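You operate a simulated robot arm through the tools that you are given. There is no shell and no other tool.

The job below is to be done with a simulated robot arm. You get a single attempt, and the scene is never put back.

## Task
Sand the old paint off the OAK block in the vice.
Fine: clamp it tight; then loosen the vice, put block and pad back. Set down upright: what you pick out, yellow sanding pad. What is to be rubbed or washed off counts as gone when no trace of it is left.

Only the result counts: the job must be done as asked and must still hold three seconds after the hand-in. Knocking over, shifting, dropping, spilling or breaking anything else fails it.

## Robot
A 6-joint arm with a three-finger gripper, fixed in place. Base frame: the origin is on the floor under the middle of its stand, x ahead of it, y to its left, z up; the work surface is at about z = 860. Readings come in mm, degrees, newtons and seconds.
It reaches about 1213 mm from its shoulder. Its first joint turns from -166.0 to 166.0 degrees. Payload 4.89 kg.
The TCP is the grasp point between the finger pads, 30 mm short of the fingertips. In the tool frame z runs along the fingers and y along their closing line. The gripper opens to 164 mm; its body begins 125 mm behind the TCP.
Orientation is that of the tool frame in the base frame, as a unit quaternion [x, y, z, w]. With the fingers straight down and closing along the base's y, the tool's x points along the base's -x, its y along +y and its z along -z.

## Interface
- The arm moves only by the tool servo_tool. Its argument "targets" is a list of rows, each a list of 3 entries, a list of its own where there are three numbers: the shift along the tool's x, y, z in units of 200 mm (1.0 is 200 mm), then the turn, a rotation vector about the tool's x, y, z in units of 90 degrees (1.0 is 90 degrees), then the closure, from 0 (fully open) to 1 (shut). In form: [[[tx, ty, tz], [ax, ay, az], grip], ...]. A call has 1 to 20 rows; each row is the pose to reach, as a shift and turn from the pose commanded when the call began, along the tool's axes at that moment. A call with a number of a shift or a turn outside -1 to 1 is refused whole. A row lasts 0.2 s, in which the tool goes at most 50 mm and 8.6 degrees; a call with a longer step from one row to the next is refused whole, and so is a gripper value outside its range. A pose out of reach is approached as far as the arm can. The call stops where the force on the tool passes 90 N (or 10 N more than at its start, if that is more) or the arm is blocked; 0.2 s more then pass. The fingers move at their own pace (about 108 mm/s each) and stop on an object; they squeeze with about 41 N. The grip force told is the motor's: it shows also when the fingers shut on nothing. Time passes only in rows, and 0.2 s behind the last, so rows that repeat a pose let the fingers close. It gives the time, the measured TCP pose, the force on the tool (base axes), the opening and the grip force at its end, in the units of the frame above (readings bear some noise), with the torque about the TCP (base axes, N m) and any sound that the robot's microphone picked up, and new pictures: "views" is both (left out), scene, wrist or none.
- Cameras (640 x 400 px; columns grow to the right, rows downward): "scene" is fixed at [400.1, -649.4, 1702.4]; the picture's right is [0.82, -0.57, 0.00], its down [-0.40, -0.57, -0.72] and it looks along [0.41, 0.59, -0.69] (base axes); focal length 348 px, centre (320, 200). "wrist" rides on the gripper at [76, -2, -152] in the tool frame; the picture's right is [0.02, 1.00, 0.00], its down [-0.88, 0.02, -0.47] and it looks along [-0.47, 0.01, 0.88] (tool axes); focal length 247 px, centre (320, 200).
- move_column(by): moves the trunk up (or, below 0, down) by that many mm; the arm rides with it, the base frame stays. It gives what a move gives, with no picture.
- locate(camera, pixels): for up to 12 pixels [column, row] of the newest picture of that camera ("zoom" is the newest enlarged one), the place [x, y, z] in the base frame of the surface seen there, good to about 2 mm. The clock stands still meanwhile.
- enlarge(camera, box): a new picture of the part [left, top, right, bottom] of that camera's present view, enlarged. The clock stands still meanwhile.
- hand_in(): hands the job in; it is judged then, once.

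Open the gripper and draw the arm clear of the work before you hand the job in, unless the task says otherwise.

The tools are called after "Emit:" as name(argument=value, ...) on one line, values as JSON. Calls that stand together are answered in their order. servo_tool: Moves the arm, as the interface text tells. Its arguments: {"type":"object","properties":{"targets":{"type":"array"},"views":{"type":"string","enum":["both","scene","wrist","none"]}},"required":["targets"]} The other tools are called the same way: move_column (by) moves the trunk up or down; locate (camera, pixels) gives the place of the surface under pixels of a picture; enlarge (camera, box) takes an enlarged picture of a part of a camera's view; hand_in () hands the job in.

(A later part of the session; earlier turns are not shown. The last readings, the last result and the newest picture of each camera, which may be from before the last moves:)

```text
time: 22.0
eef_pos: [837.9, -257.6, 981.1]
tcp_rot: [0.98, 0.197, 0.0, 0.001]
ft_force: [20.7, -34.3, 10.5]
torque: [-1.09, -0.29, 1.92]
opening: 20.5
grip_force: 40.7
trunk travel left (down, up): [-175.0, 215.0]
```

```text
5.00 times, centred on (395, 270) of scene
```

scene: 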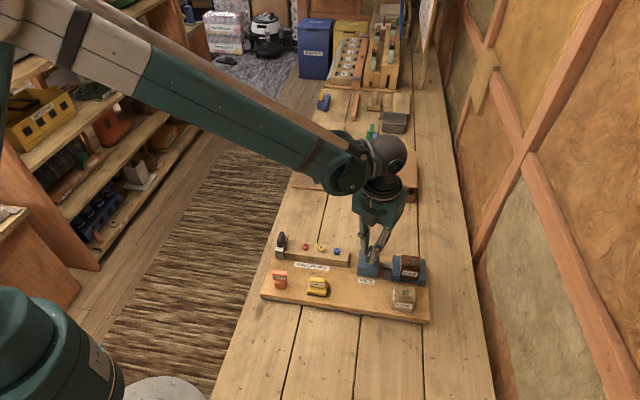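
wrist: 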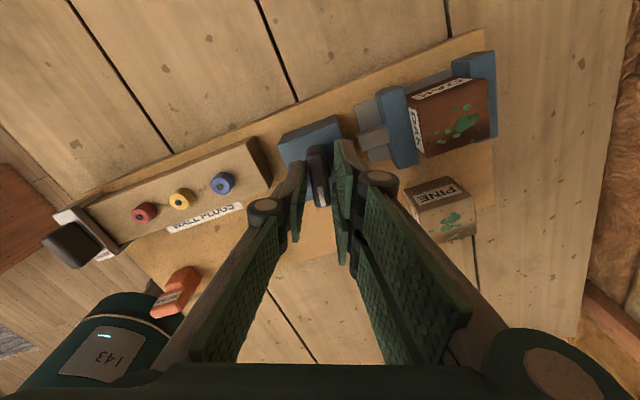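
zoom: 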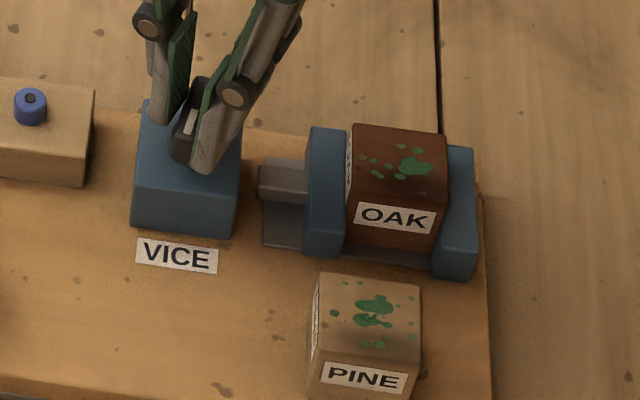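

Torque saturates at 1.92 N m while the pads slip open to 20.5 mm: the handle has hit its stop with OAK clamped. I open the fingers and rise clear to inspect.

Emit:
servo_tool(targets=[[[0, 0, 0], [0, 0, 0], 0.7], [[0, 0, 0], [0, 0, 0], 0.7], [[0, 0, 0], [0, 0, 0], 0.7], [[0, 0, -0.2], [0, 0, 0], 0.7], [[0, 0, -0.4], [0, 0, 0], 0.7], [[0, 0, -0.6], [0, 0, 0], 0.7]])

Emit:
enlarge(camera="wrist", box=[280, 60, 480, 200])

Emit:
enlarge(camera="scene", box=[350, 230, 440, 310])

```text
time: 23.4
eef_pos: [838.6, -254.6, 1102.2]
tcp_rot: [0.98, 0.197, 0.0, 0.0]
ft_force: [0.5, 0.1, 0.3]
torque: [0.02, 0.12, 0.0]
opening: 49.1
grip_force: 0.1
trunk travel left (down, up): [-175.0, 215.0]
```

scene: 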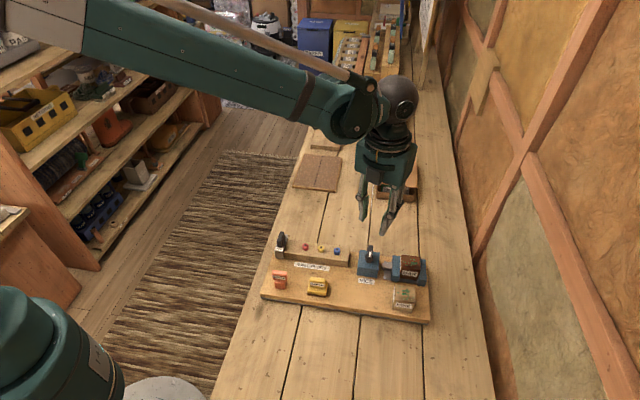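
wrist: 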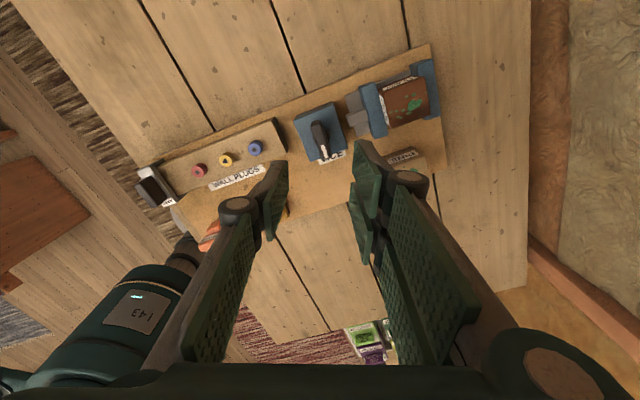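

```text
2.86 times, centred on (380, 130) of wrist
```

zoom: 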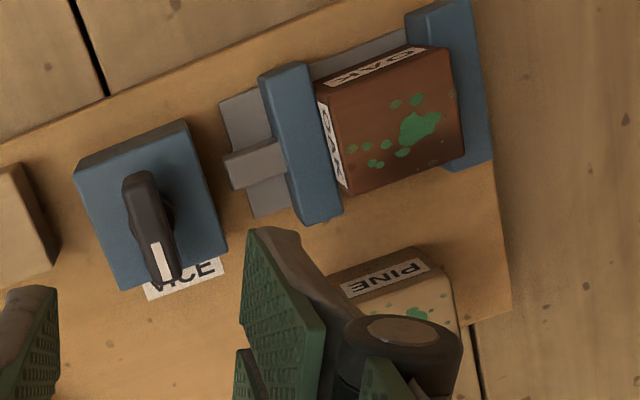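

```text
5.00 times, centred on (395, 270) of scene
```

zoom: 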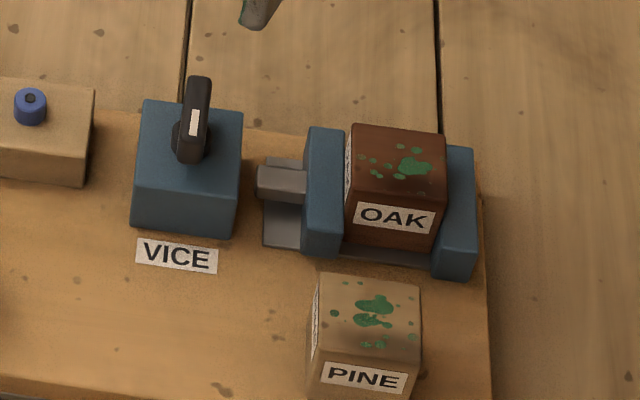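

The handle now stands across the tray at about 95°, and both jaws appear to touch OAK. I locate the contact edges to confirm there's no gap.

Emit:
locate(camera="zoom", pixels=[[311, 135], [340, 135], [355, 130], [440, 140], [350, 195], [432, 205], [455, 155], [468, 155], [202, 80], [188, 155]])

Emit:
enlarge(camera="scene", box=[390, 245, 435, 290])

```text
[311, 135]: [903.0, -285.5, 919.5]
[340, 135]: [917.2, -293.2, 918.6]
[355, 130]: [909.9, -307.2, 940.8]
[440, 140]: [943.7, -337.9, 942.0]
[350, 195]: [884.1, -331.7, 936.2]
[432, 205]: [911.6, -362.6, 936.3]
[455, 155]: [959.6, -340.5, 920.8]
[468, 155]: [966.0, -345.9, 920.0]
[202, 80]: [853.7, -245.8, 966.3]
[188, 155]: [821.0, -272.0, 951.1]
```

```text
8.89 times, centred on (412, 268) of scene
```

zoom: 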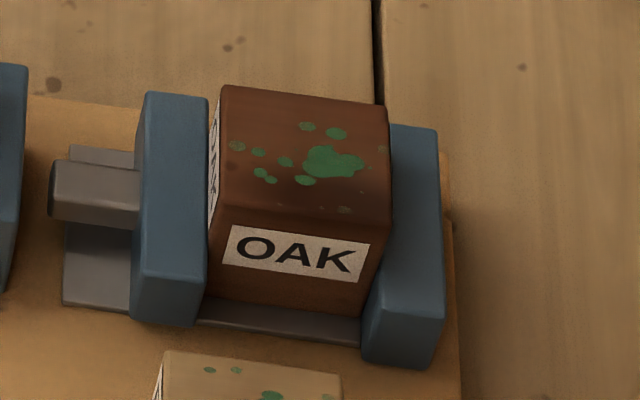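

OAK fills the gap between jaw faces (u≈865–914), so it's clamped. Now for the sander: I turn the tool back and move over it at z≈1100, in one 90° swing first.

Emit:
servo_tool(targets=[[[-0.06, -0.035, 0], [0, 0, -0.09], 0.7], [[-0.12, -0.07, 0], [0, 0, -0.18], 0.7], [[-0.18, -0.105, 0], [0, 0, -0.27], 0.7], [[-0.24, -0.14, 0], [0, 0, -0.36], 0.7], [[-0.31, -0.175, 0], [0, 0, -0.45], 0.7], [[-0.37, -0.21, 0], [0, 0, -0.54], 0.7], [[-0.43, -0.245, 0], [0, 0, -0.63], 0.7], [[-0.5, -0.28, 0], [0, 0, -0.72], 0.7], [[-0.56, -0.315, 0], [0, 0, -0.81], 0.7], [[-0.62, -0.35, 0], [0, 0, -0.9], 0.7], [[-0.685, -0.3835, 0], [0, 0, -0.99], 0.7]], views="none")

```text
time: 25.8
eef_pos: [683.5, -237.7, 1099.2]
tcp_rot: [0.559, 0.829, 0.001, 0.0]
ft_force: [0.6, 0.2, -1.4]
torque: [0.0, 0.07, -0.03]
opening: 49.4
grip_force: 0.2
trunk travel left (down, up): [-175.0, 215.0]
```

Yaw is now 112°, so 23.7° remain to align with the tray. I finish the turn and lower to z≈1060 to view the sander.

Emit:
servo_tool(targets=[[[0, 0, 0.05], [0, 0, -0.09], 0.7], [[0, 0, 0.1], [0, 0, -0.18], 0.7], [[0, 0, 0.2], [0, 0, -0.263], 0.7], [[0, 0, 0.2], [0, 0, -0.263], 0.7]])

Emit:
enlarge(camera="wrist", box=[250, 90, 390, 220])

```text
time: 26.8
eef_pos: [682.0, -240.8, 1062.0]
tcp_rot: [0.378, 0.926, 0.0, 0.0]
ft_force: [0.3, 0.2, 0.3]
torque: [0.01, 0.0, 0.01]
opening: 49.1
grip_force: 0.0
trunk travel left (down, up): [-175.0, 215.0]
```

scene: 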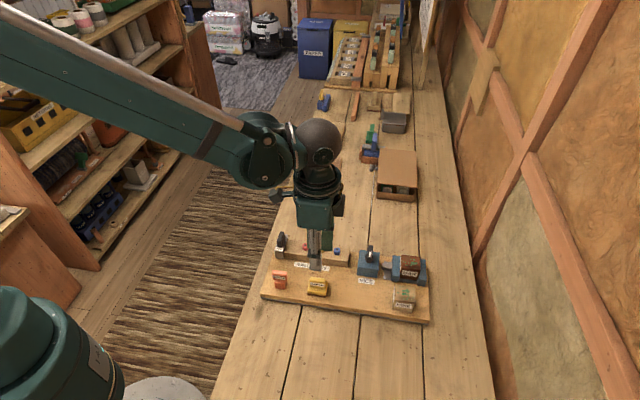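
wrist: 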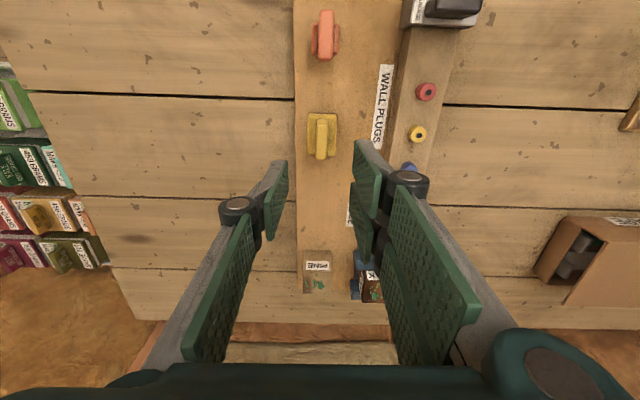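

```text
3.08 times, centred on (320, 155) of wrist
```

zoom: 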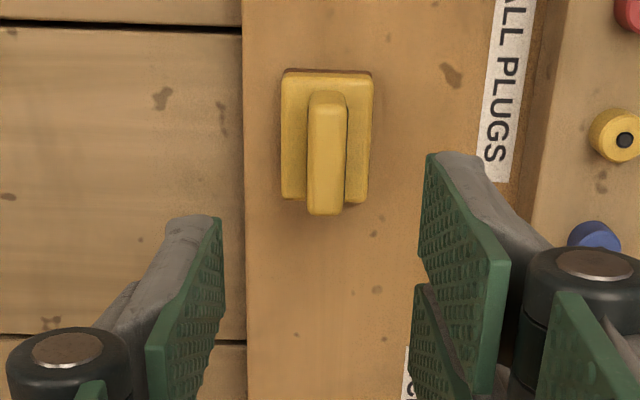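

The sander lies at (322,137), its handle bar along u as hoped. I locate its corners and handle edges.

Emit:
locate(camera="zoom", pixels=[[286, 78], [368, 78], [285, 194], [364, 198], [328, 95], [325, 207], [310, 150], [343, 150], [326, 150], [295, 130], [358, 130], [250, 130]])

```text
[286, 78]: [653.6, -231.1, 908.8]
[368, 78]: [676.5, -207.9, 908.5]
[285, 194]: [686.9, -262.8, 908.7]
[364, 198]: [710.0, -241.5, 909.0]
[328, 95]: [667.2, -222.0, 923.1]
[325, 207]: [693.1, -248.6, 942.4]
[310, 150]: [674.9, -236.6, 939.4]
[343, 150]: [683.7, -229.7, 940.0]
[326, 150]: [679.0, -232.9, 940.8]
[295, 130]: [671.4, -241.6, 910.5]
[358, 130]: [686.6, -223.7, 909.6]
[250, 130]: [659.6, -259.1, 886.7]
```

Sander base is 48×35 mm centred at about (682,-236) with its handle 14 mm thick, top z≈943. I correct by about 4 mm in each direction, lower to z≈1000 and measure again.

Emit:
servo_tool(targets=[[[0.0195, 0.018, 0.15], [0, 0, 0], 0.72], [[0.0195, 0.018, 0.31], [0, 0, 0], 0.72], [[0.0195, 0.018, 0.31], [0, 0, 0], 0.72], [[0.0195, 0.018, 0.31], [0, 0, 0], 0.72]])

Emit:
enlarge(camera="wrist", box=[250, 90, 390, 220])

```text
time: 27.8
eef_pos: [682.0, -234.0, 1000.1]
tcp_rot: [0.379, 0.925, 0.0, 0.0]
ft_force: [1.0, -0.4, 0.2]
torque: [0.01, 0.06, -0.04]
opening: 45.9
grip_force: 0.0
trunk travel left (down, up): [-175.0, 215.0]
```

scene: 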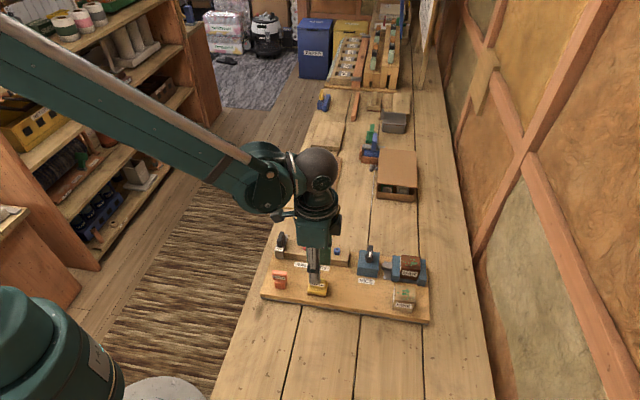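
wrist: 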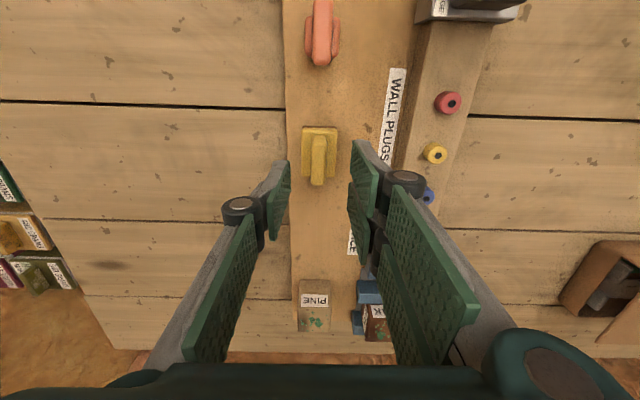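

```text
3.08 times, centred on (320, 155) of wrist
```

zoom: 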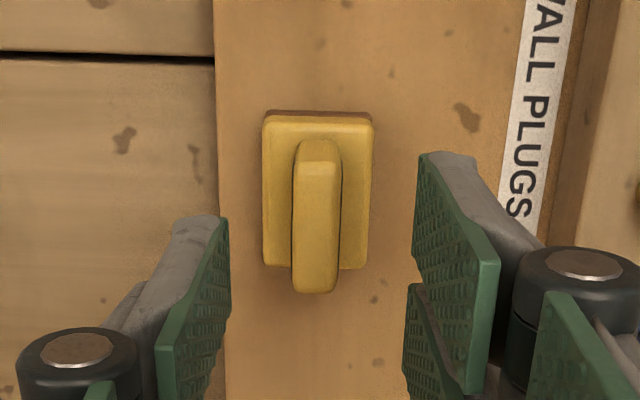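

The TCP is about 1 mm off the handle's centre. I correct that, descend to z≈944 (tips just above the pad's shoulder at 909) and close on the handle.

Emit:
servo_tool(targets=[[[-0.0045, -0.0065, 0.1], [0, 0, 0], 0.72], [[-0.0045, -0.0065, 0.22], [0, 0, 0], 0.72], [[-0.0045, -0.0065, 0.278], [0, 0, 0], 0.72], [[-0.0045, -0.0065, 0.278], [0, 0, 0], 0.72], [[-0.0045, -0.0065, 0.278], [0, 0, 0], 1.0], [[-0.0045, -0.0065, 0.278], [0, 0, 0], 1.0], [[-0.0045, -0.0065, 0.278], [0, 0, 0], 1.0]])

```text
time: 29.4
eef_pos: [682.6, -235.7, 945.1]
tcp_rot: [0.378, 0.926, 0.0, -0.001]
ft_force: [0.9, -0.1, -0.1]
torque: [-0.01, 0.0, -0.01]
opening: 13.1
grip_force: 41.2
trunk travel left (down, up): [-175.0, 215.0]
```

scene: 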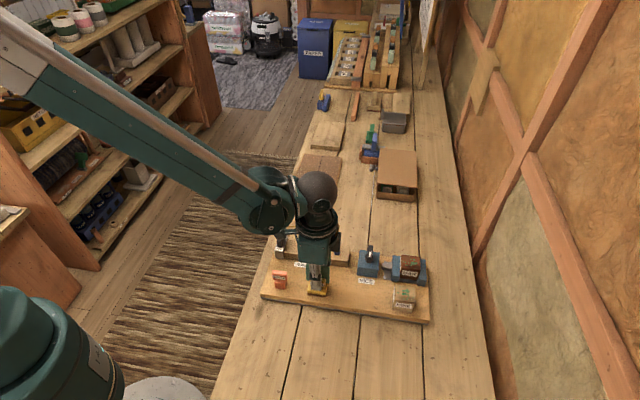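
wrist: 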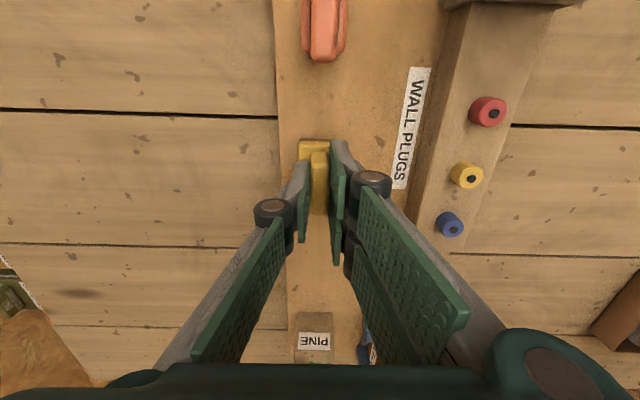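

The sander's handle is held (13.1 mm, 41 N) at TCP (682.6,-235.7,945.1), which I keep as its home. I lift it 120 mm and carry it towards the clamped OAK.

Emit:
servo_tool(targets=[[[0, 0, -0.1], [0, 0, 0], 1.0], [[0, 0, -0.3], [0, 0, 0], 1.0], [[0, 0, -0.5], [0, 0, 0], 1.0], [[0, 0, -0.6], [0, 0, 0], 1.0], [[-0.2, 0.09, -0.6], [0, 0, 0], 1.0], [[-0.4, 0.18, -0.6], [0, 0, 0], 1.0], [[-0.6, 0.27, -0.6], [0, 0, 0], 1.0], [[-0.8, 0.36, -0.6], [0, 0, 0], 1.0], [[-1.0, 0.455, -0.6], [0, 0, 0], 1.0], [[-1.0, 0.455, -0.6], [0, 0, 0], 1.0]])

```text
time: 31.6
eef_pos: [886.8, -310.4, 1063.6]
tcp_rot: [0.379, 0.925, 0.0, 0.0]
ft_force: [-0.5, -1.4, -1.1]
torque: [0.02, 0.1, -0.01]
opening: 13.1
grip_force: 41.4
trunk travel left (down, up): [-175.0, 215.0]
```

scene: 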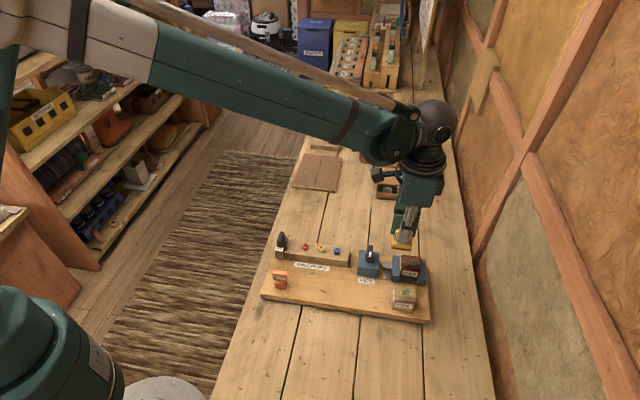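
wrist: 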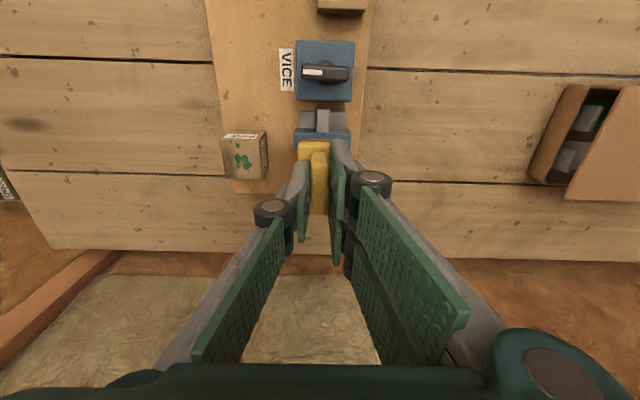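

The TCP is at u≈852, so 38 mm remain. I move over OAK's centre and lower to about 8 mm above its top.

Emit:
servo_tool(targets=[[[-0.1, 0.005, 0], [0, 0, 0], 1.0], [[-0.192, 0.009, 0], [0, 0, 0], 1.0], [[-0.192, 0.009, 0.15], [0, 0, 0], 1.0], [[-0.192, 0.009, 0.288], [0, 0, 0], 1.0], [[-0.192, 0.009, 0.288], [0, 0, 0], 1.0], [[-0.192, 0.009, 0.288], [0, 0, 0], 1.0]])

Emit:
enlarge(camera="scene", box=[350, 210, 450, 310])

```text
time: 33.0
eef_pos: [915.3, -335.2, 1006.1]
tcp_rot: [0.378, 0.926, -0.001, 0.0]
ft_force: [0.0, -0.1, -0.7]
torque: [0.02, 0.02, 0.01]
opening: 12.8
grip_force: 41.4
trunk travel left (down, up): [-175.0, 215.0]
```

scene: 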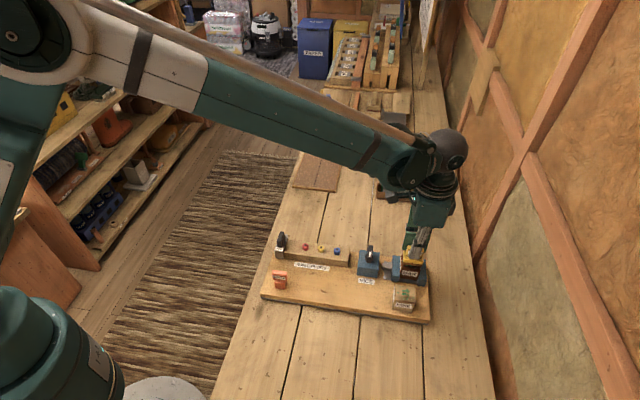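
wrist: 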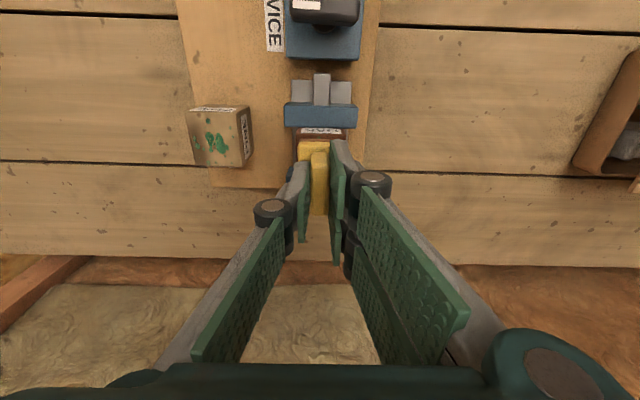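

```text
4.00 times, centred on (400, 260) of scene
```

zoom: 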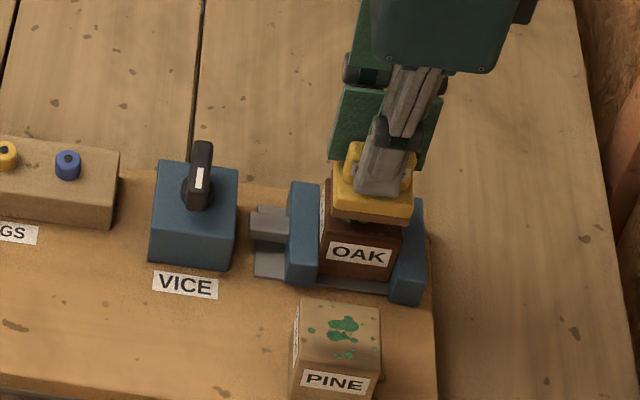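

The pad hovers centred over OAK (u 889, v 399). I lower it in small steps to feel contact.

Emit:
servo_tool(targets=[[[0, 0, 0.02], [0, 0, 0], 1.0], [[0, 0, 0.032], [0, 0, 0], 1.0], [[0, 0, 0.037], [0, 0, 0], 1.0], [[0, 0, 0.037], [0, 0, 0], 1.0]], views="none")

```text
time: 34.0
eef_pos: [916.9, -336.5, 998.7]
tcp_rot: [0.379, 0.925, 0.001, 0.0]
ft_force: [0.6, -0.2, -1.1]
torque: [-0.02, -0.03, -0.02]
opening: 13.0
grip_force: 40.4
trunk travel left (down, up): [-175.0, 215.0]
```

No contact yet at z=998.7. I go down another 1.5 mm in half-millimetre steps.

Emit:
servo_tool(targets=[[[0, 0, 0.003], [0, 0, 0], 1.0], [[0, 0, 0.006], [0, 0, 0], 1.0], [[0, 0, 0.008], [0, 0, 0], 1.0], [[0, 0, 0.008], [0, 0, 0], 1.0]], views="none")

```text
time: 35.0
eef_pos: [917.5, -336.6, 996.9]
tcp_rot: [0.378, 0.926, 0.0, 0.0]
ft_force: [-0.7, -0.6, -0.1]
torque: [0.01, 0.0, -0.02]
opening: 13.1
grip_force: 40.9
trunk travel left (down, up): [-175.0, 215.0]
```

Still free at 996.9; I continue down by another 2 mm.

Emit:
servo_tool(targets=[[[0, 0, 0.003], [0, 0, 0], 1.0], [[0, 0, 0.006], [0, 0, 0], 1.0], [[0, 0, 0.009], [0, 0, 0], 1.0], [[0, 0, 0.009], [0, 0, 0], 1.0]], views="none")

```text
time: 36.0
eef_pos: [915.8, -336.4, 996.5]
tcp_rot: [0.379, 0.925, 0.0, 0.0]
ft_force: [3.0, -0.6, 12.6]
torque: [0.01, -0.12, -0.02]
opening: 12.8
grip_force: 41.1
trunk travel left (down, up): [-175.0, 215.0]
```

Contact at 12.6 N. I now rub a raster over the whole top face: ±15 mm strokes along u at offsets up to ±12 mm along v, with a touch more pressure.

Emit:
servo_tool(targets=[[[-0.075, 0, 0.001], [0, 0, 0], 1.0], [[0.075, 0, 0.001], [0, 0, 0], 1.0], [[-0.075, 0.03, 0.001], [0, 0, 0], 1.0], [[0.075, 0.03, 0.001], [0, 0, 0], 1.0], [[-0.075, 0.06, 0.001], [0, 0, 0], 1.0], [[0.075, 0.06, 0.001], [0, 0, 0], 1.0], [[-0.075, 0.03, 0.001], [0, 0, 0], 1.0], [[0.075, 0, 0.001], [0, 0, 0], 1.0], [[-0.075, -0.03, 0.001], [0, 0, 0], 1.0], [[0.075, -0.03, 0.001], [0, 0, 0], 1.0], [[-0.075, -0.06, 0.001], [0, 0, 0], 1.0], [[0.075, -0.06, 0.001], [0, 0, 0], 1.0], [[-0.075, -0.03, 0.001], [0, 0, 0], 1.0], [[0.075, 0, 0.001], [0, 0, 0], 1.0], [[0, 0.06, 0.001], [0, 0, 0], 1.0], [[0, -0.06, 0.001], [0, 0, 0], 1.0], [[0.03, 0.06, 0.001], [0, 0, 0], 1.0], [[-0.03, -0.06, 0.001], [0, 0, 0], 1.0], [[0, 0, 0.001], [0, 0, 0], 1.0], [[0, 0, 0.001], [0, 0, 0], 1.0]])

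Emit:
enlarge(camera="scene", box=[350, 210, 450, 310])

```text
time: 40.2
eef_pos: [915.8, -335.3, 996.6]
tcp_rot: [0.379, 0.925, 0.0, 0.001]
ft_force: [0.3, -6.0, 18.5]
torque: [-0.26, -0.05, 0.01]
opening: 13.1
grip_force: 41.2
trunk travel left (down, up): [-175.0, 215.0]
```

scene: 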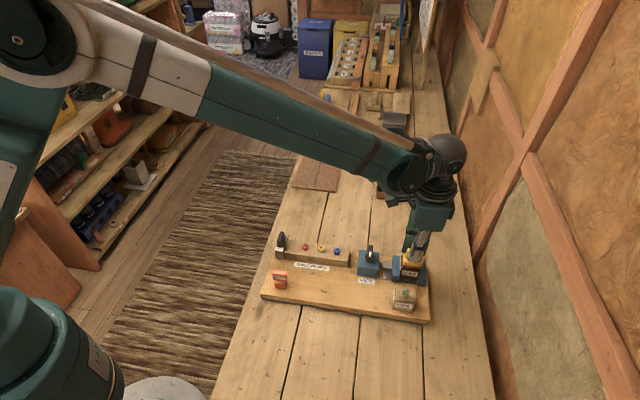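
wrist: 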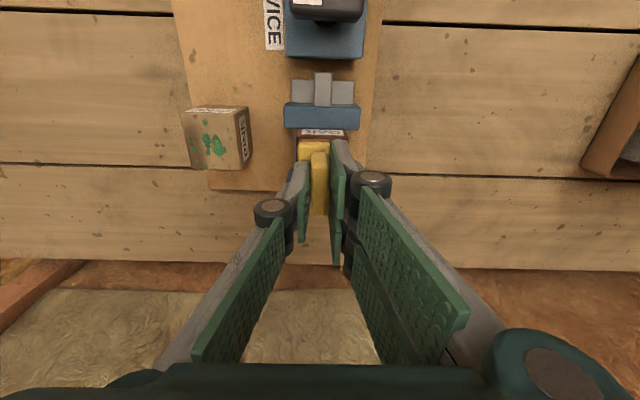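

```text
4.00 times, centred on (400, 260) of scene
```

zoom: 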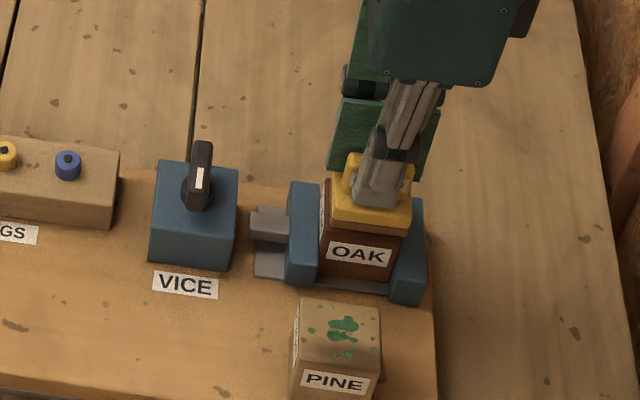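

The rubbing pass ran with 18.5 N at the end. I lift 50 mm and back the tool off along +v to inspect the face.

Emit:
servo_tool(targets=[[[0, 0, -0.1], [0, 0, 0], 1.0], [[0, 0, -0.25], [0, 0, 0], 1.0], [[0, 0.2, -0.3], [0, 0, 0], 1.0], [[0, 0.4, -0.3], [0, 0, 0], 1.0], [[0, 0.4, -0.3], [0, 0, 0], 1.0]])

Emit:
enlarge(camera="scene", box=[385, 240, 435, 290])

Emit:
enlarge(camera="wrist", box=[180, 80, 330, 230])

```text
time: 41.4
eef_pos: [973.4, -280.6, 1054.1]
tcp_rot: [0.379, 0.925, 0.0, 0.0]
ft_force: [0.6, 0.2, -1.8]
torque: [-0.04, 0.06, 0.02]
opening: 13.0
grip_force: 40.7
trunk travel left (down, up): [-175.0, 215.0]
```

scene: 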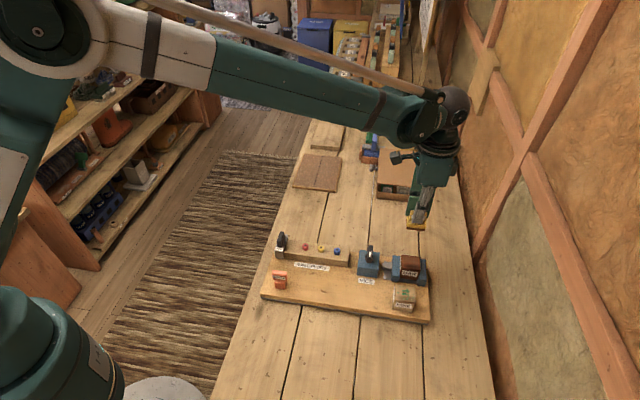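
wrist: 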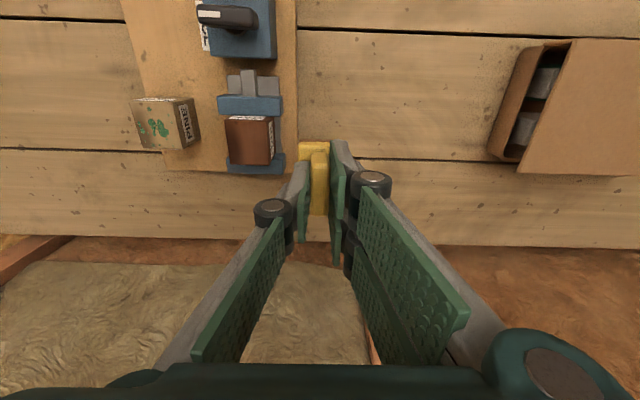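

```text
8.00 times, centred on (410, 265) of scene
```

zoom: 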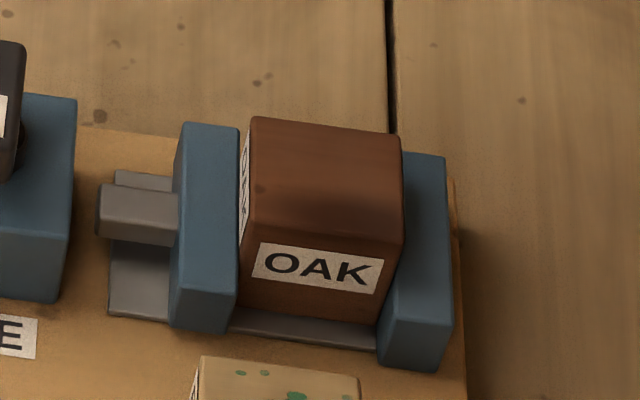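

```text
2.67 times, centred on (255, 155) of wrist
```

zoom: 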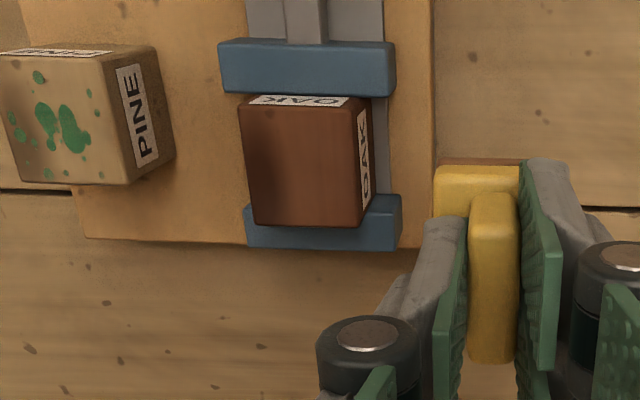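

The face looks clean in both views. I enlarge further for faint remnants, especially the spot near (262,188) of the scene zoom.

Emit:
enlarge(camera="scene", box=[398, 252, 424, 275])

Emit:
enlarge(camera="wrist", box=[215, 105, 285, 175])

```text
16.00 times, centred on (411, 264) of scene
```

zoom: 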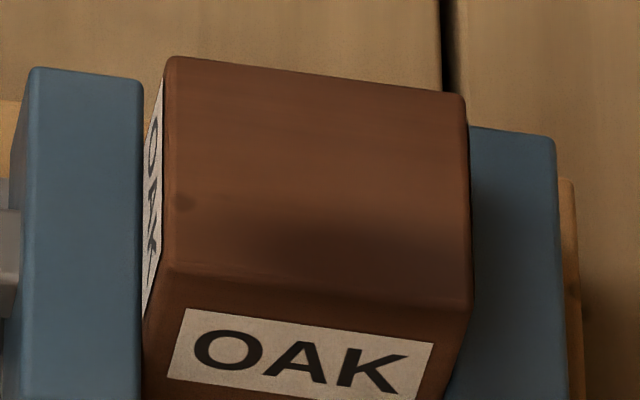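

```text
5.71 times, centred on (250, 140) of wrist
```

zoom: 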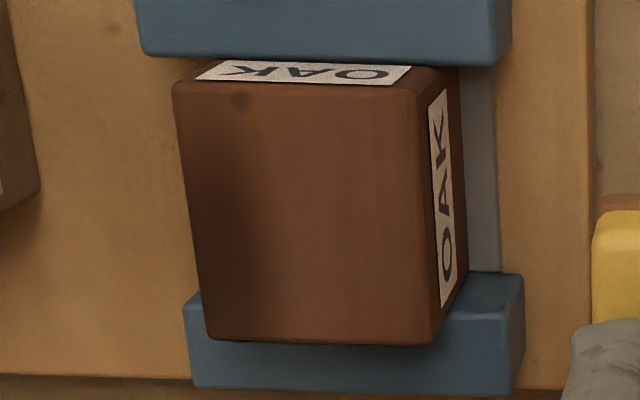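

Only a small dark brown knot remains (it looks like grain, not green paint), but to be sure that no trace is left I make a second rubbing pass with wider strokes.

Emit:
servo_tool(targets=[[[0, -0.2, 0], [0, 0, 0], 1.0], [[0, -0.4, 0], [0, 0, 0], 1.0], [[0, -0.4, 0.15], [0, 0, 0], 1.0], [[0, -0.4, 0.28], [0, 0, 0], 1.0], [[0, -0.4, 0.301], [0, 0, 0], 1.0], [[0.09, -0.4, 0.302], [0, 0, 0], 1.0], [[-0.09, -0.37, 0.302], [0, 0, 0], 1.0], [[0.09, -0.34, 0.302], [0, 0, 0], 1.0], [[-0.09, -0.34, 0.302], [0, 0, 0], 1.0], [[0.09, -0.37, 0.302], [0, 0, 0], 1.0], [[-0.09, -0.4, 0.302], [0, 0, 0], 1.0], [[0.09, -0.43, 0.302], [0, 0, 0], 1.0], [[-0.09, -0.46, 0.302], [0, 0, 0], 1.0], [[0.09, -0.46, 0.302], [0, 0, 0], 1.0], [[0.09, -0.34, 0.302], [0, 0, 0], 1.0], [[0.06, -0.46, 0.302], [0, 0, 0], 1.0], [[-0.03, -0.34, 0.302], [0, 0, 0], 1.0], [[-0.08, -0.46, 0.302], [0, 0, 0], 1.0], [[0, -0.4, 0.302], [0, 0, 0], 1.0], [[0, -0.4, 0.302], [0, 0, 0], 1.0]], views="none")

Emit:
servo_tool(targets=[[[0, 0, -0.1], [0, 0, 0], 1.0], [[0, 0, -0.25], [0, 0, 0], 1.0], [[0, 0.2, -0.3], [0, 0, 0], 1.0], [[0, 0.4, -0.3], [0, 0, 0], 1.0], [[0, 0.4, -0.3], [0, 0, 0], 1.0]])

Emit:
enlarge(camera="scene", box=[398, 252, 424, 275])

Emit:
enlarge(camera="wrist", box=[215, 105, 285, 175])

```text
time: 45.6
eef_pos: [918.5, -337.2, 995.9]
tcp_rot: [0.379, 0.926, 0.0, 0.0]
ft_force: [0.3, -1.4, 13.2]
torque: [-0.04, -0.04, 0.0]
opening: 12.9
grip_force: 41.1
trunk travel left (down, up): [-175.0, 215.0]
```

```text
time: 46.8
eef_pos: [975.3, -278.9, 1054.5]
tcp_rot: [0.379, 0.926, 0.0, 0.0]
ft_force: [0.1, 0.7, -1.0]
torque: [-0.06, 0.06, 0.05]
opening: 12.9
grip_force: 41.2
trunk travel left (down, up): [-175.0, 215.0]
```

scene: 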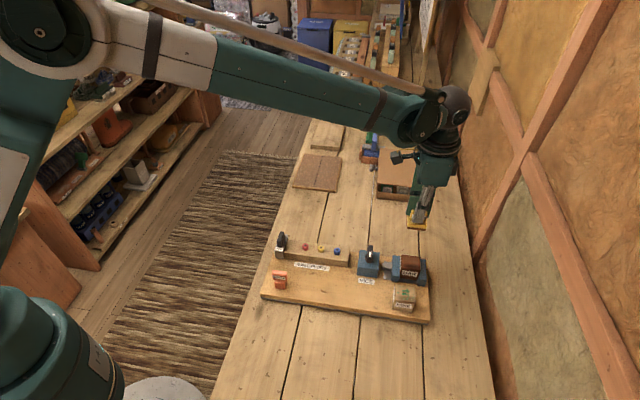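
wrist: 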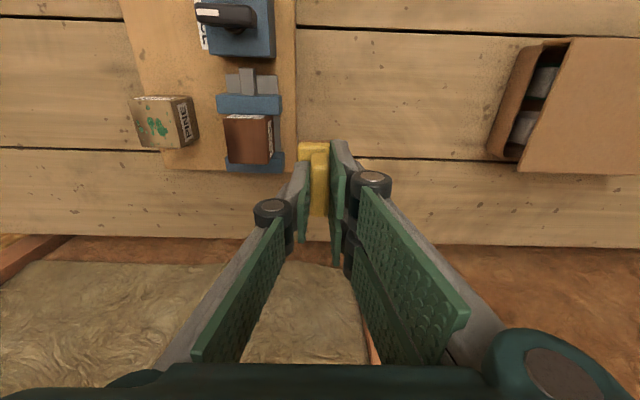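

```text
16.00 times, centred on (411, 264) of scene
```

zoom: 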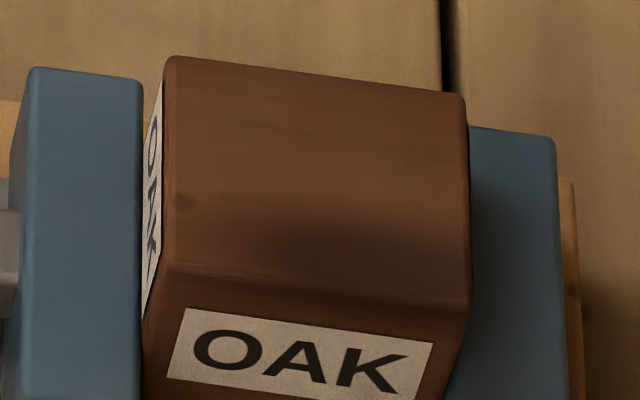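

```text
5.71 times, centred on (250, 140) of wrist
```

zoom: 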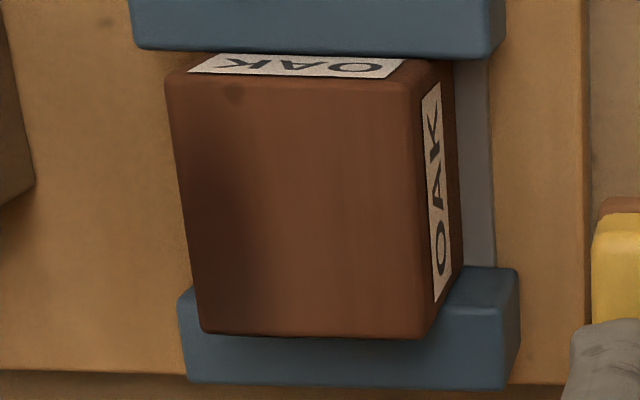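

The spot is unchanged, so it is wood grain; all paint is gone. Now I carry the sander back towards its home, at safe height.

Emit:
servo_tool(targets=[[[0.1, -0.07, -0.05], [0, 0, 0], 1.0], [[0.249, -0.18, -0.05], [0, 0, 0], 1.0], [[0.398, -0.288, -0.05], [0, 0, 0], 1.0], [[0.547, -0.396, -0.05], [0, 0, 0], 1.0], [[0.696, -0.504, -0.05], [0, 0, 0], 1.0], [[0.845, -0.612, -0.05], [0, 0, 0], 1.0], [[0.992, -0.72, -0.05], [0, 0, 0], 1.0], [[0.992, -0.72, -0.05], [0, 0, 0], 1.0]], views="none")

Emit:
servo_tool(targets=[[[0.1, -0.072, 0], [0, 0, 0], 1.0], [[0.2, -0.144, 0], [0, 0, 0], 1.0], [[0.2, -0.144, 0.2], [0, 0, 0], 1.0], [[0.2, -0.144, 0.4], [0, 0, 0], 1.0], [[0.2, -0.144, 0.54], [0, 0, 0], 1.0], [[0.2, -0.144, 0.56], [0, 0, 0], 1.0], [[0.2, -0.144, 0.56], [0, 0, 0], 1.0]])

```text
time: 48.6
eef_pos: [728.3, -242.3, 1063.4]
tcp_rot: [0.379, 0.925, 0.0, -0.001]
ft_force: [0.0, 0.7, -0.5]
torque: [-0.05, -0.1, 0.01]
opening: 13.4
grip_force: 41.2
trunk travel left (down, up): [-175.0, 215.0]
```

```text
time: 50.2
eef_pos: [682.3, -236.2, 952.1]
tcp_rot: [0.379, 0.925, 0.0, 0.0]
ft_force: [1.3, -0.8, -0.6]
torque: [0.02, 0.09, -0.01]
opening: 13.3
grip_force: 41.3
trunk travel left (down, up): [-175.0, 215.0]
```

scene: 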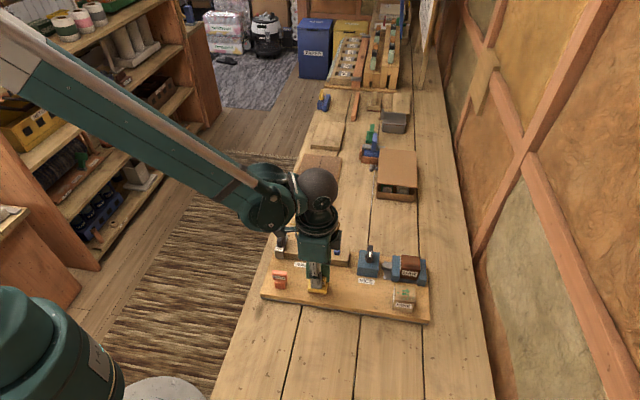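
wrist: 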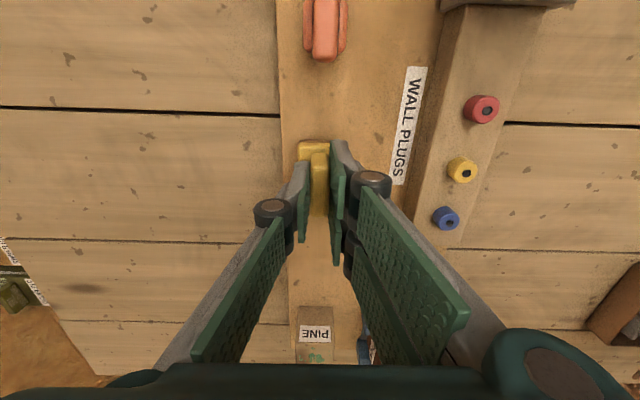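

The sander is over its home spot, about 7–9 mm above the tray. I lower it in small steps and read the force.

Emit:
servo_tool(targets=[[[0, 0, 0.015], [0, 0, 0], 1.0], [[0, 0, 0.025], [0, 0, 0], 1.0], [[0, 0, 0.03], [0, 0, 0], 1.0], [[0, 0, 0.035], [0, 0, 0], 1.0], [[0, 0, 0.035], [0, 0, 0], 1.0]], views="none")

```text
time: 51.4
eef_pos: [681.7, -235.3, 946.0]
tcp_rot: [0.379, 0.926, -0.001, -0.001]
ft_force: [0.1, -0.3, 0.0]
torque: [0.03, -0.01, 0.0]
opening: 12.9
grip_force: 41.0
trunk travel left (down, up): [-175.0, 215.0]
```

No contact at z=946. I go down in half-millimetre steps by up to 1.6 mm.

Emit:
servo_tool(targets=[[[0, 0, 0.003], [0, 0, 0], 1.0], [[0, 0, 0.006], [0, 0, 0], 1.0], [[0, 0, 0.008], [0, 0, 0], 1.0], [[0, 0, 0.008], [0, 0, 0], 1.0]], views="none")

```text
time: 52.4
eef_pos: [682.0, -235.6, 944.8]
tcp_rot: [0.378, 0.926, 0.0, 0.0]
ft_force: [0.2, -0.8, -0.3]
torque: [0.0, -0.05, 0.01]
opening: 13.2
grip_force: 41.0
trunk travel left (down, up): [-175.0, 215.0]
```

Still free; about 0.4 mm should remain by the commanded path. I continue by 1 mm.

Emit:
servo_tool(targets=[[[0, 0, 0.002], [0, 0, 0], 1.0], [[0, 0, 0.004], [0, 0, 0], 1.0], [[0, 0, 0.005], [0, 0, 0], 1.0], [[0, 0, 0.005], [0, 0, 0], 1.0]], views="none")

```text
time: 53.4
eef_pos: [681.6, -236.6, 943.7]
tcp_rot: [0.379, 0.925, 0.0, 0.0]
ft_force: [0.4, -0.4, -0.5]
torque: [0.0, 0.0, 0.02]
opening: 13.1
grip_force: 40.9
trunk travel left (down, up): [-175.0, 215.0]
```

Still no contact, so the handle slid slightly up in the grip while sanding. I lower another 1 mm.

Emit:
servo_tool(targets=[[[0, 0, 0.002], [0, 0, 0], 1.0], [[0, 0, 0.004], [0, 0, 0], 1.0], [[0, 0, 0.006], [0, 0, 0], 1.0], [[0, 0, 0.006], [0, 0, 0], 1.0]])

Emit:
enlarge(camera="scene", box=[290, 260, 345, 305])

```text
time: 54.4
eef_pos: [682.4, -235.8, 943.5]
tcp_rot: [0.379, 0.925, 0.0, -0.001]
ft_force: [0.2, 0.5, 3.3]
torque: [0.02, 0.03, 0.01]
opening: 13.0
grip_force: 41.1
trunk travel left (down, up): [-175.0, 215.0]
```

scene: 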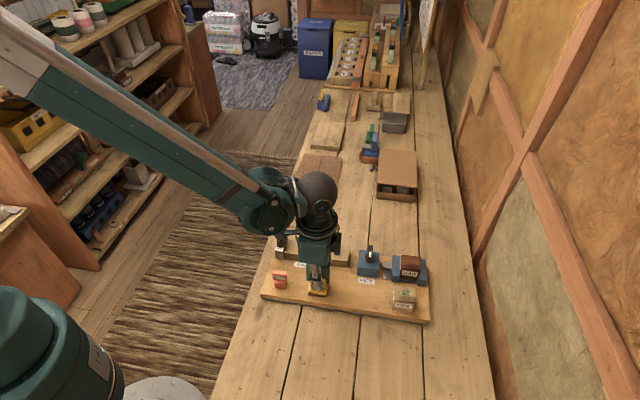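
wrist: 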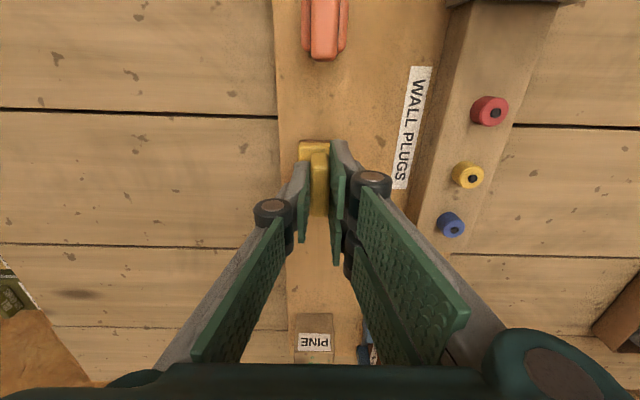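

```text
8.89 times, centred on (318, 282) of scene
```

zoom: 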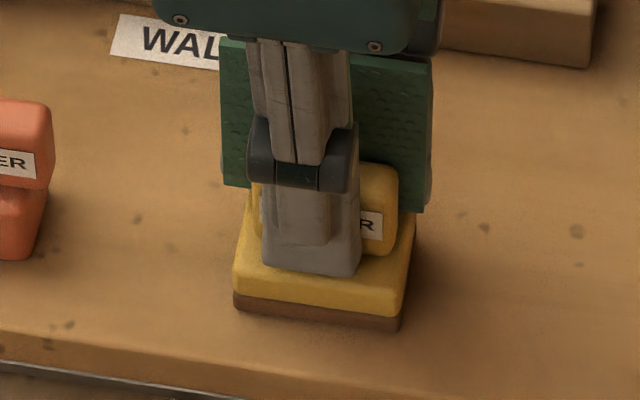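

The pad touches the tray (3.3 N). I open the fingers to 46 mm, wait, and rise straight up.

Emit:
servo_tool(targets=[[[0, 0, 0], [0, 0, 0], 0.85], [[0, 0, 0], [0, 0, 0], 0.72], [[0, 0, 0], [0, 0, 0], 0.72], [[0, 0, -0.1], [0, 0, 0], 0.72], [[0, 0, -0.3], [0, 0, 0], 0.72], [[0, 0, -0.55], [0, 0, 0], 0.72], [[0, 0, -0.55], [0, 0, 0], 0.72]])

Emit:
enlarge(camera="wrist", box=[250, 90, 390, 220])

Emit:
locate(camera="wrist", pixels=[[322, 135]])

```text
time: 56.0
eef_pos: [681.7, -233.5, 1051.9]
tcp_rot: [0.379, 0.925, 0.0, -0.001]
ft_force: [0.7, -0.3, 1.5]
torque: [-0.02, -0.1, 0.01]
opening: 45.8
grip_force: 0.1
trunk travel left (down, up): [-175.0, 215.0]
```

scene: 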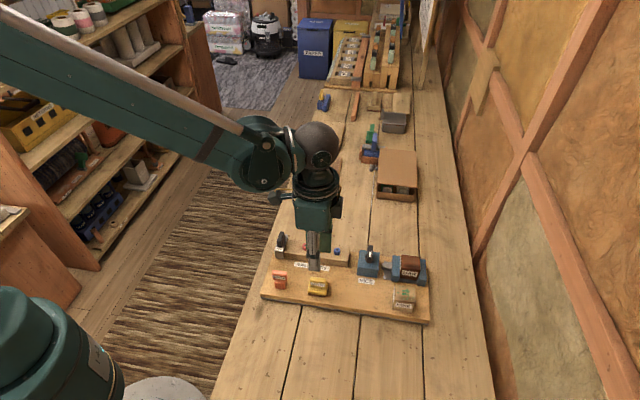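
wrist: 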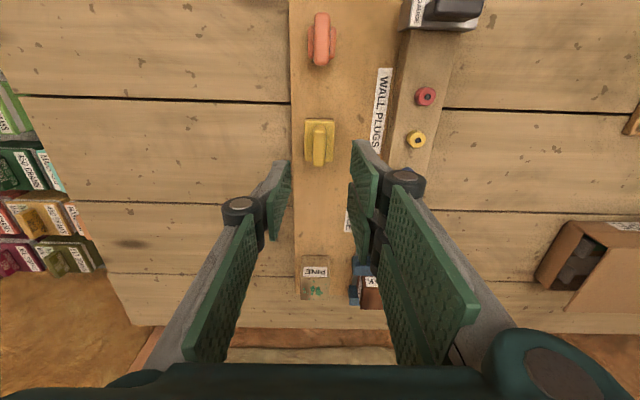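

```text
3.08 times, centred on (320, 155) of wrist
```

zoom: 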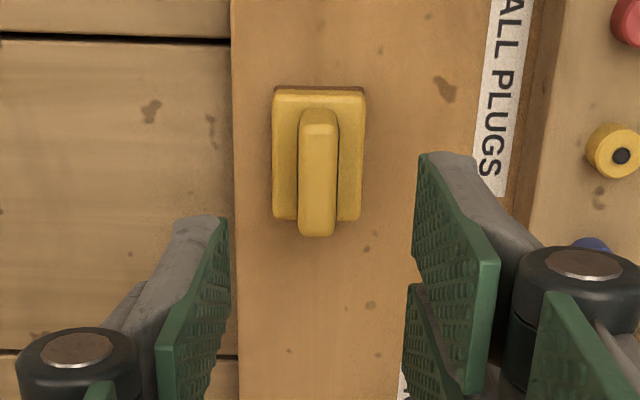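

```text
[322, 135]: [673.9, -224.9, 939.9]
```

The sander stands upright at its home. Next is loosening the vice: I fly to above the handle, turning the tool about 85° clockwise so that its fingers will straddle the bar, which now runs along v.

Emit:
servo_tool(targets=[[[-0.05, 0.04, -0.05], [0, 0, 0.086], 0.72], [[-0.11, 0.08, -0.1], [0, 0, 0.172], 0.72], [[-0.17, 0.125, -0.1], [0, 0, 0.258], 0.72], [[-0.23, 0.17, -0.1], [0, 0, 0.344], 0.72], [[-0.29, 0.215, -0.1], [0, 0, 0.43], 0.72], [[-0.35, 0.26, -0.1], [0, 0, 0.516], 0.72], [[-0.41, 0.305, -0.1], [0, 0, 0.602], 0.72], [[-0.47, 0.35, -0.1], [0, 0, 0.688], 0.72], [[-0.53, 0.395, -0.1], [0, 0, 0.774], 0.72], [[-0.58, 0.435, -0.1], [0, 0, 0.86], 0.72], [[-0.629, 0.4695, -0.1], [0, 0, 0.945], 0.72], [[-0.629, 0.4695, -0.1], [0, 0, 0.945], 0.72]])

Emit:
enlarge(camera="wrist", box=[250, 80, 400, 220])

```text
time: 58.6
eef_pos: [836.5, -257.4, 1072.9]
tcp_rot: [0.905, 0.426, 0.0, -0.001]
ft_force: [0.0, 0.2, 0.0]
torque: [0.02, 0.02, -0.05]
opening: 45.9
grip_force: 0.0
trunk travel left (down, up): [-175.0, 215.0]
```

scene: 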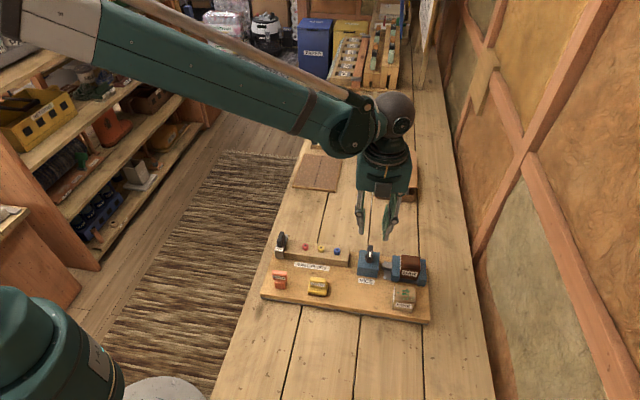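
wrist: 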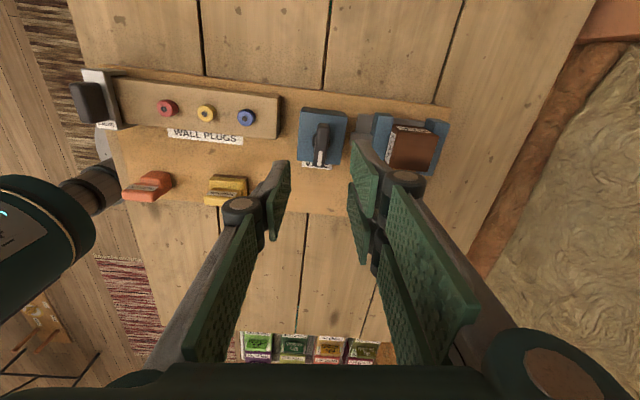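

```text
2.86 times, centred on (325, 150) of wrist
```

zoom: 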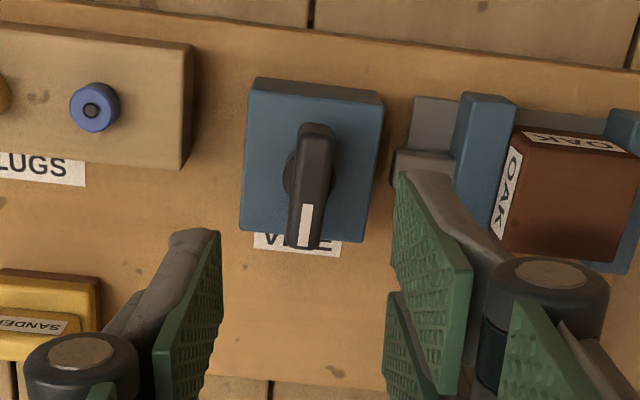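

The bar runs from (317,130) to (303,245) in the zoom, about 7° further clockwise than the tool. I locate its ends and sides.

Emit:
locate(camera="zoom", pixels=[[318, 135], [304, 240], [299, 180], [328, 180], [312, 180], [293, 215], [320, 215], [303, 150], [331, 150], [288, 170], [335, 170], [260, 200]])

```text
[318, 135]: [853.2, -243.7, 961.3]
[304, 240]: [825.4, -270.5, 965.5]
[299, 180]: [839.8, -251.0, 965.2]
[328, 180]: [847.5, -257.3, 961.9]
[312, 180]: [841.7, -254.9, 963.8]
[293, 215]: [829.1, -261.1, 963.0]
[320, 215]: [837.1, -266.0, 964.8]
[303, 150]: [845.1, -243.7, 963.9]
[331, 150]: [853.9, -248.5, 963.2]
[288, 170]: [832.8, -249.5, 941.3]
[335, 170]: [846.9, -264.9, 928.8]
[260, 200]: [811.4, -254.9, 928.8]
```

The bar's centre is at about (838.8,-257.9), direction ≈45.5°. I correct by 2 mm and 5.5°, descend to z≈980 and close on it.

Emit:
servo_tool(targets=[[[0.0054, 0.0105, 0.1], [0, 0, 0.06], 0.72], [[0.0054, 0.0105, 0.25], [0, 0, 0.06], 0.72], [[0.0054, 0.0105, 0.4], [0, 0, 0.06], 0.72], [[0.0054, 0.0105, 0.464], [0, 0, 0.06], 0.72], [[0.0054, 0.0105, 0.464], [0, 0, 0.06], 0.72], [[0.0054, 0.0105, 0.464], [0, 0, 0.06], 1.0], [[0.0054, 0.0105, 0.464], [0, 0, 0.06], 1.0], [[0.0054, 0.0105, 0.464], [0, 0, 0.06], 1.0]])

```text
time: 60.4
eef_pos: [840.3, -257.0, 979.5]
tcp_rot: [0.924, 0.383, -0.001, 0.0]
ft_force: [-9.3, 2.3, -0.4]
torque: [0.08, 0.21, -0.05]
opening: 14.0
grip_force: 40.9
trunk travel left (down, up): [-175.0, 215.0]
```

scene: 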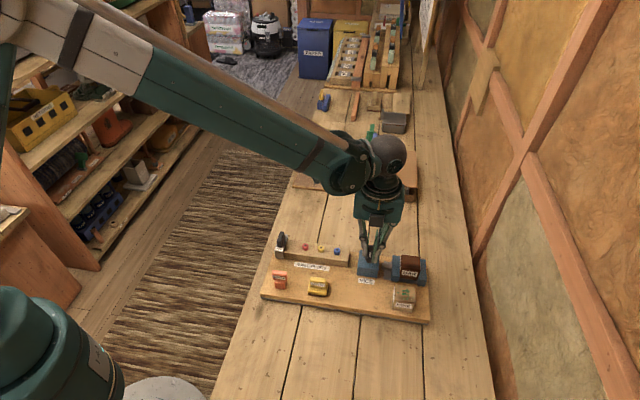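
wrist: 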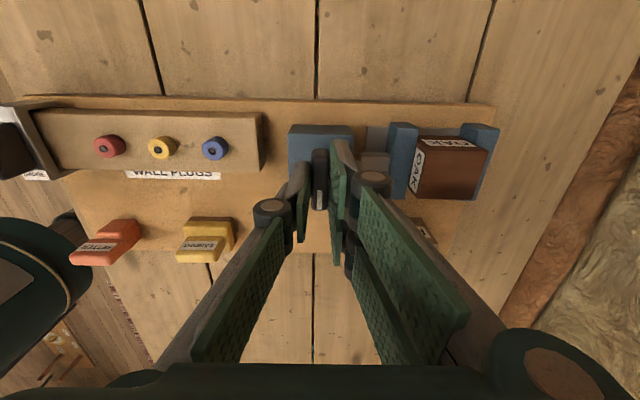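

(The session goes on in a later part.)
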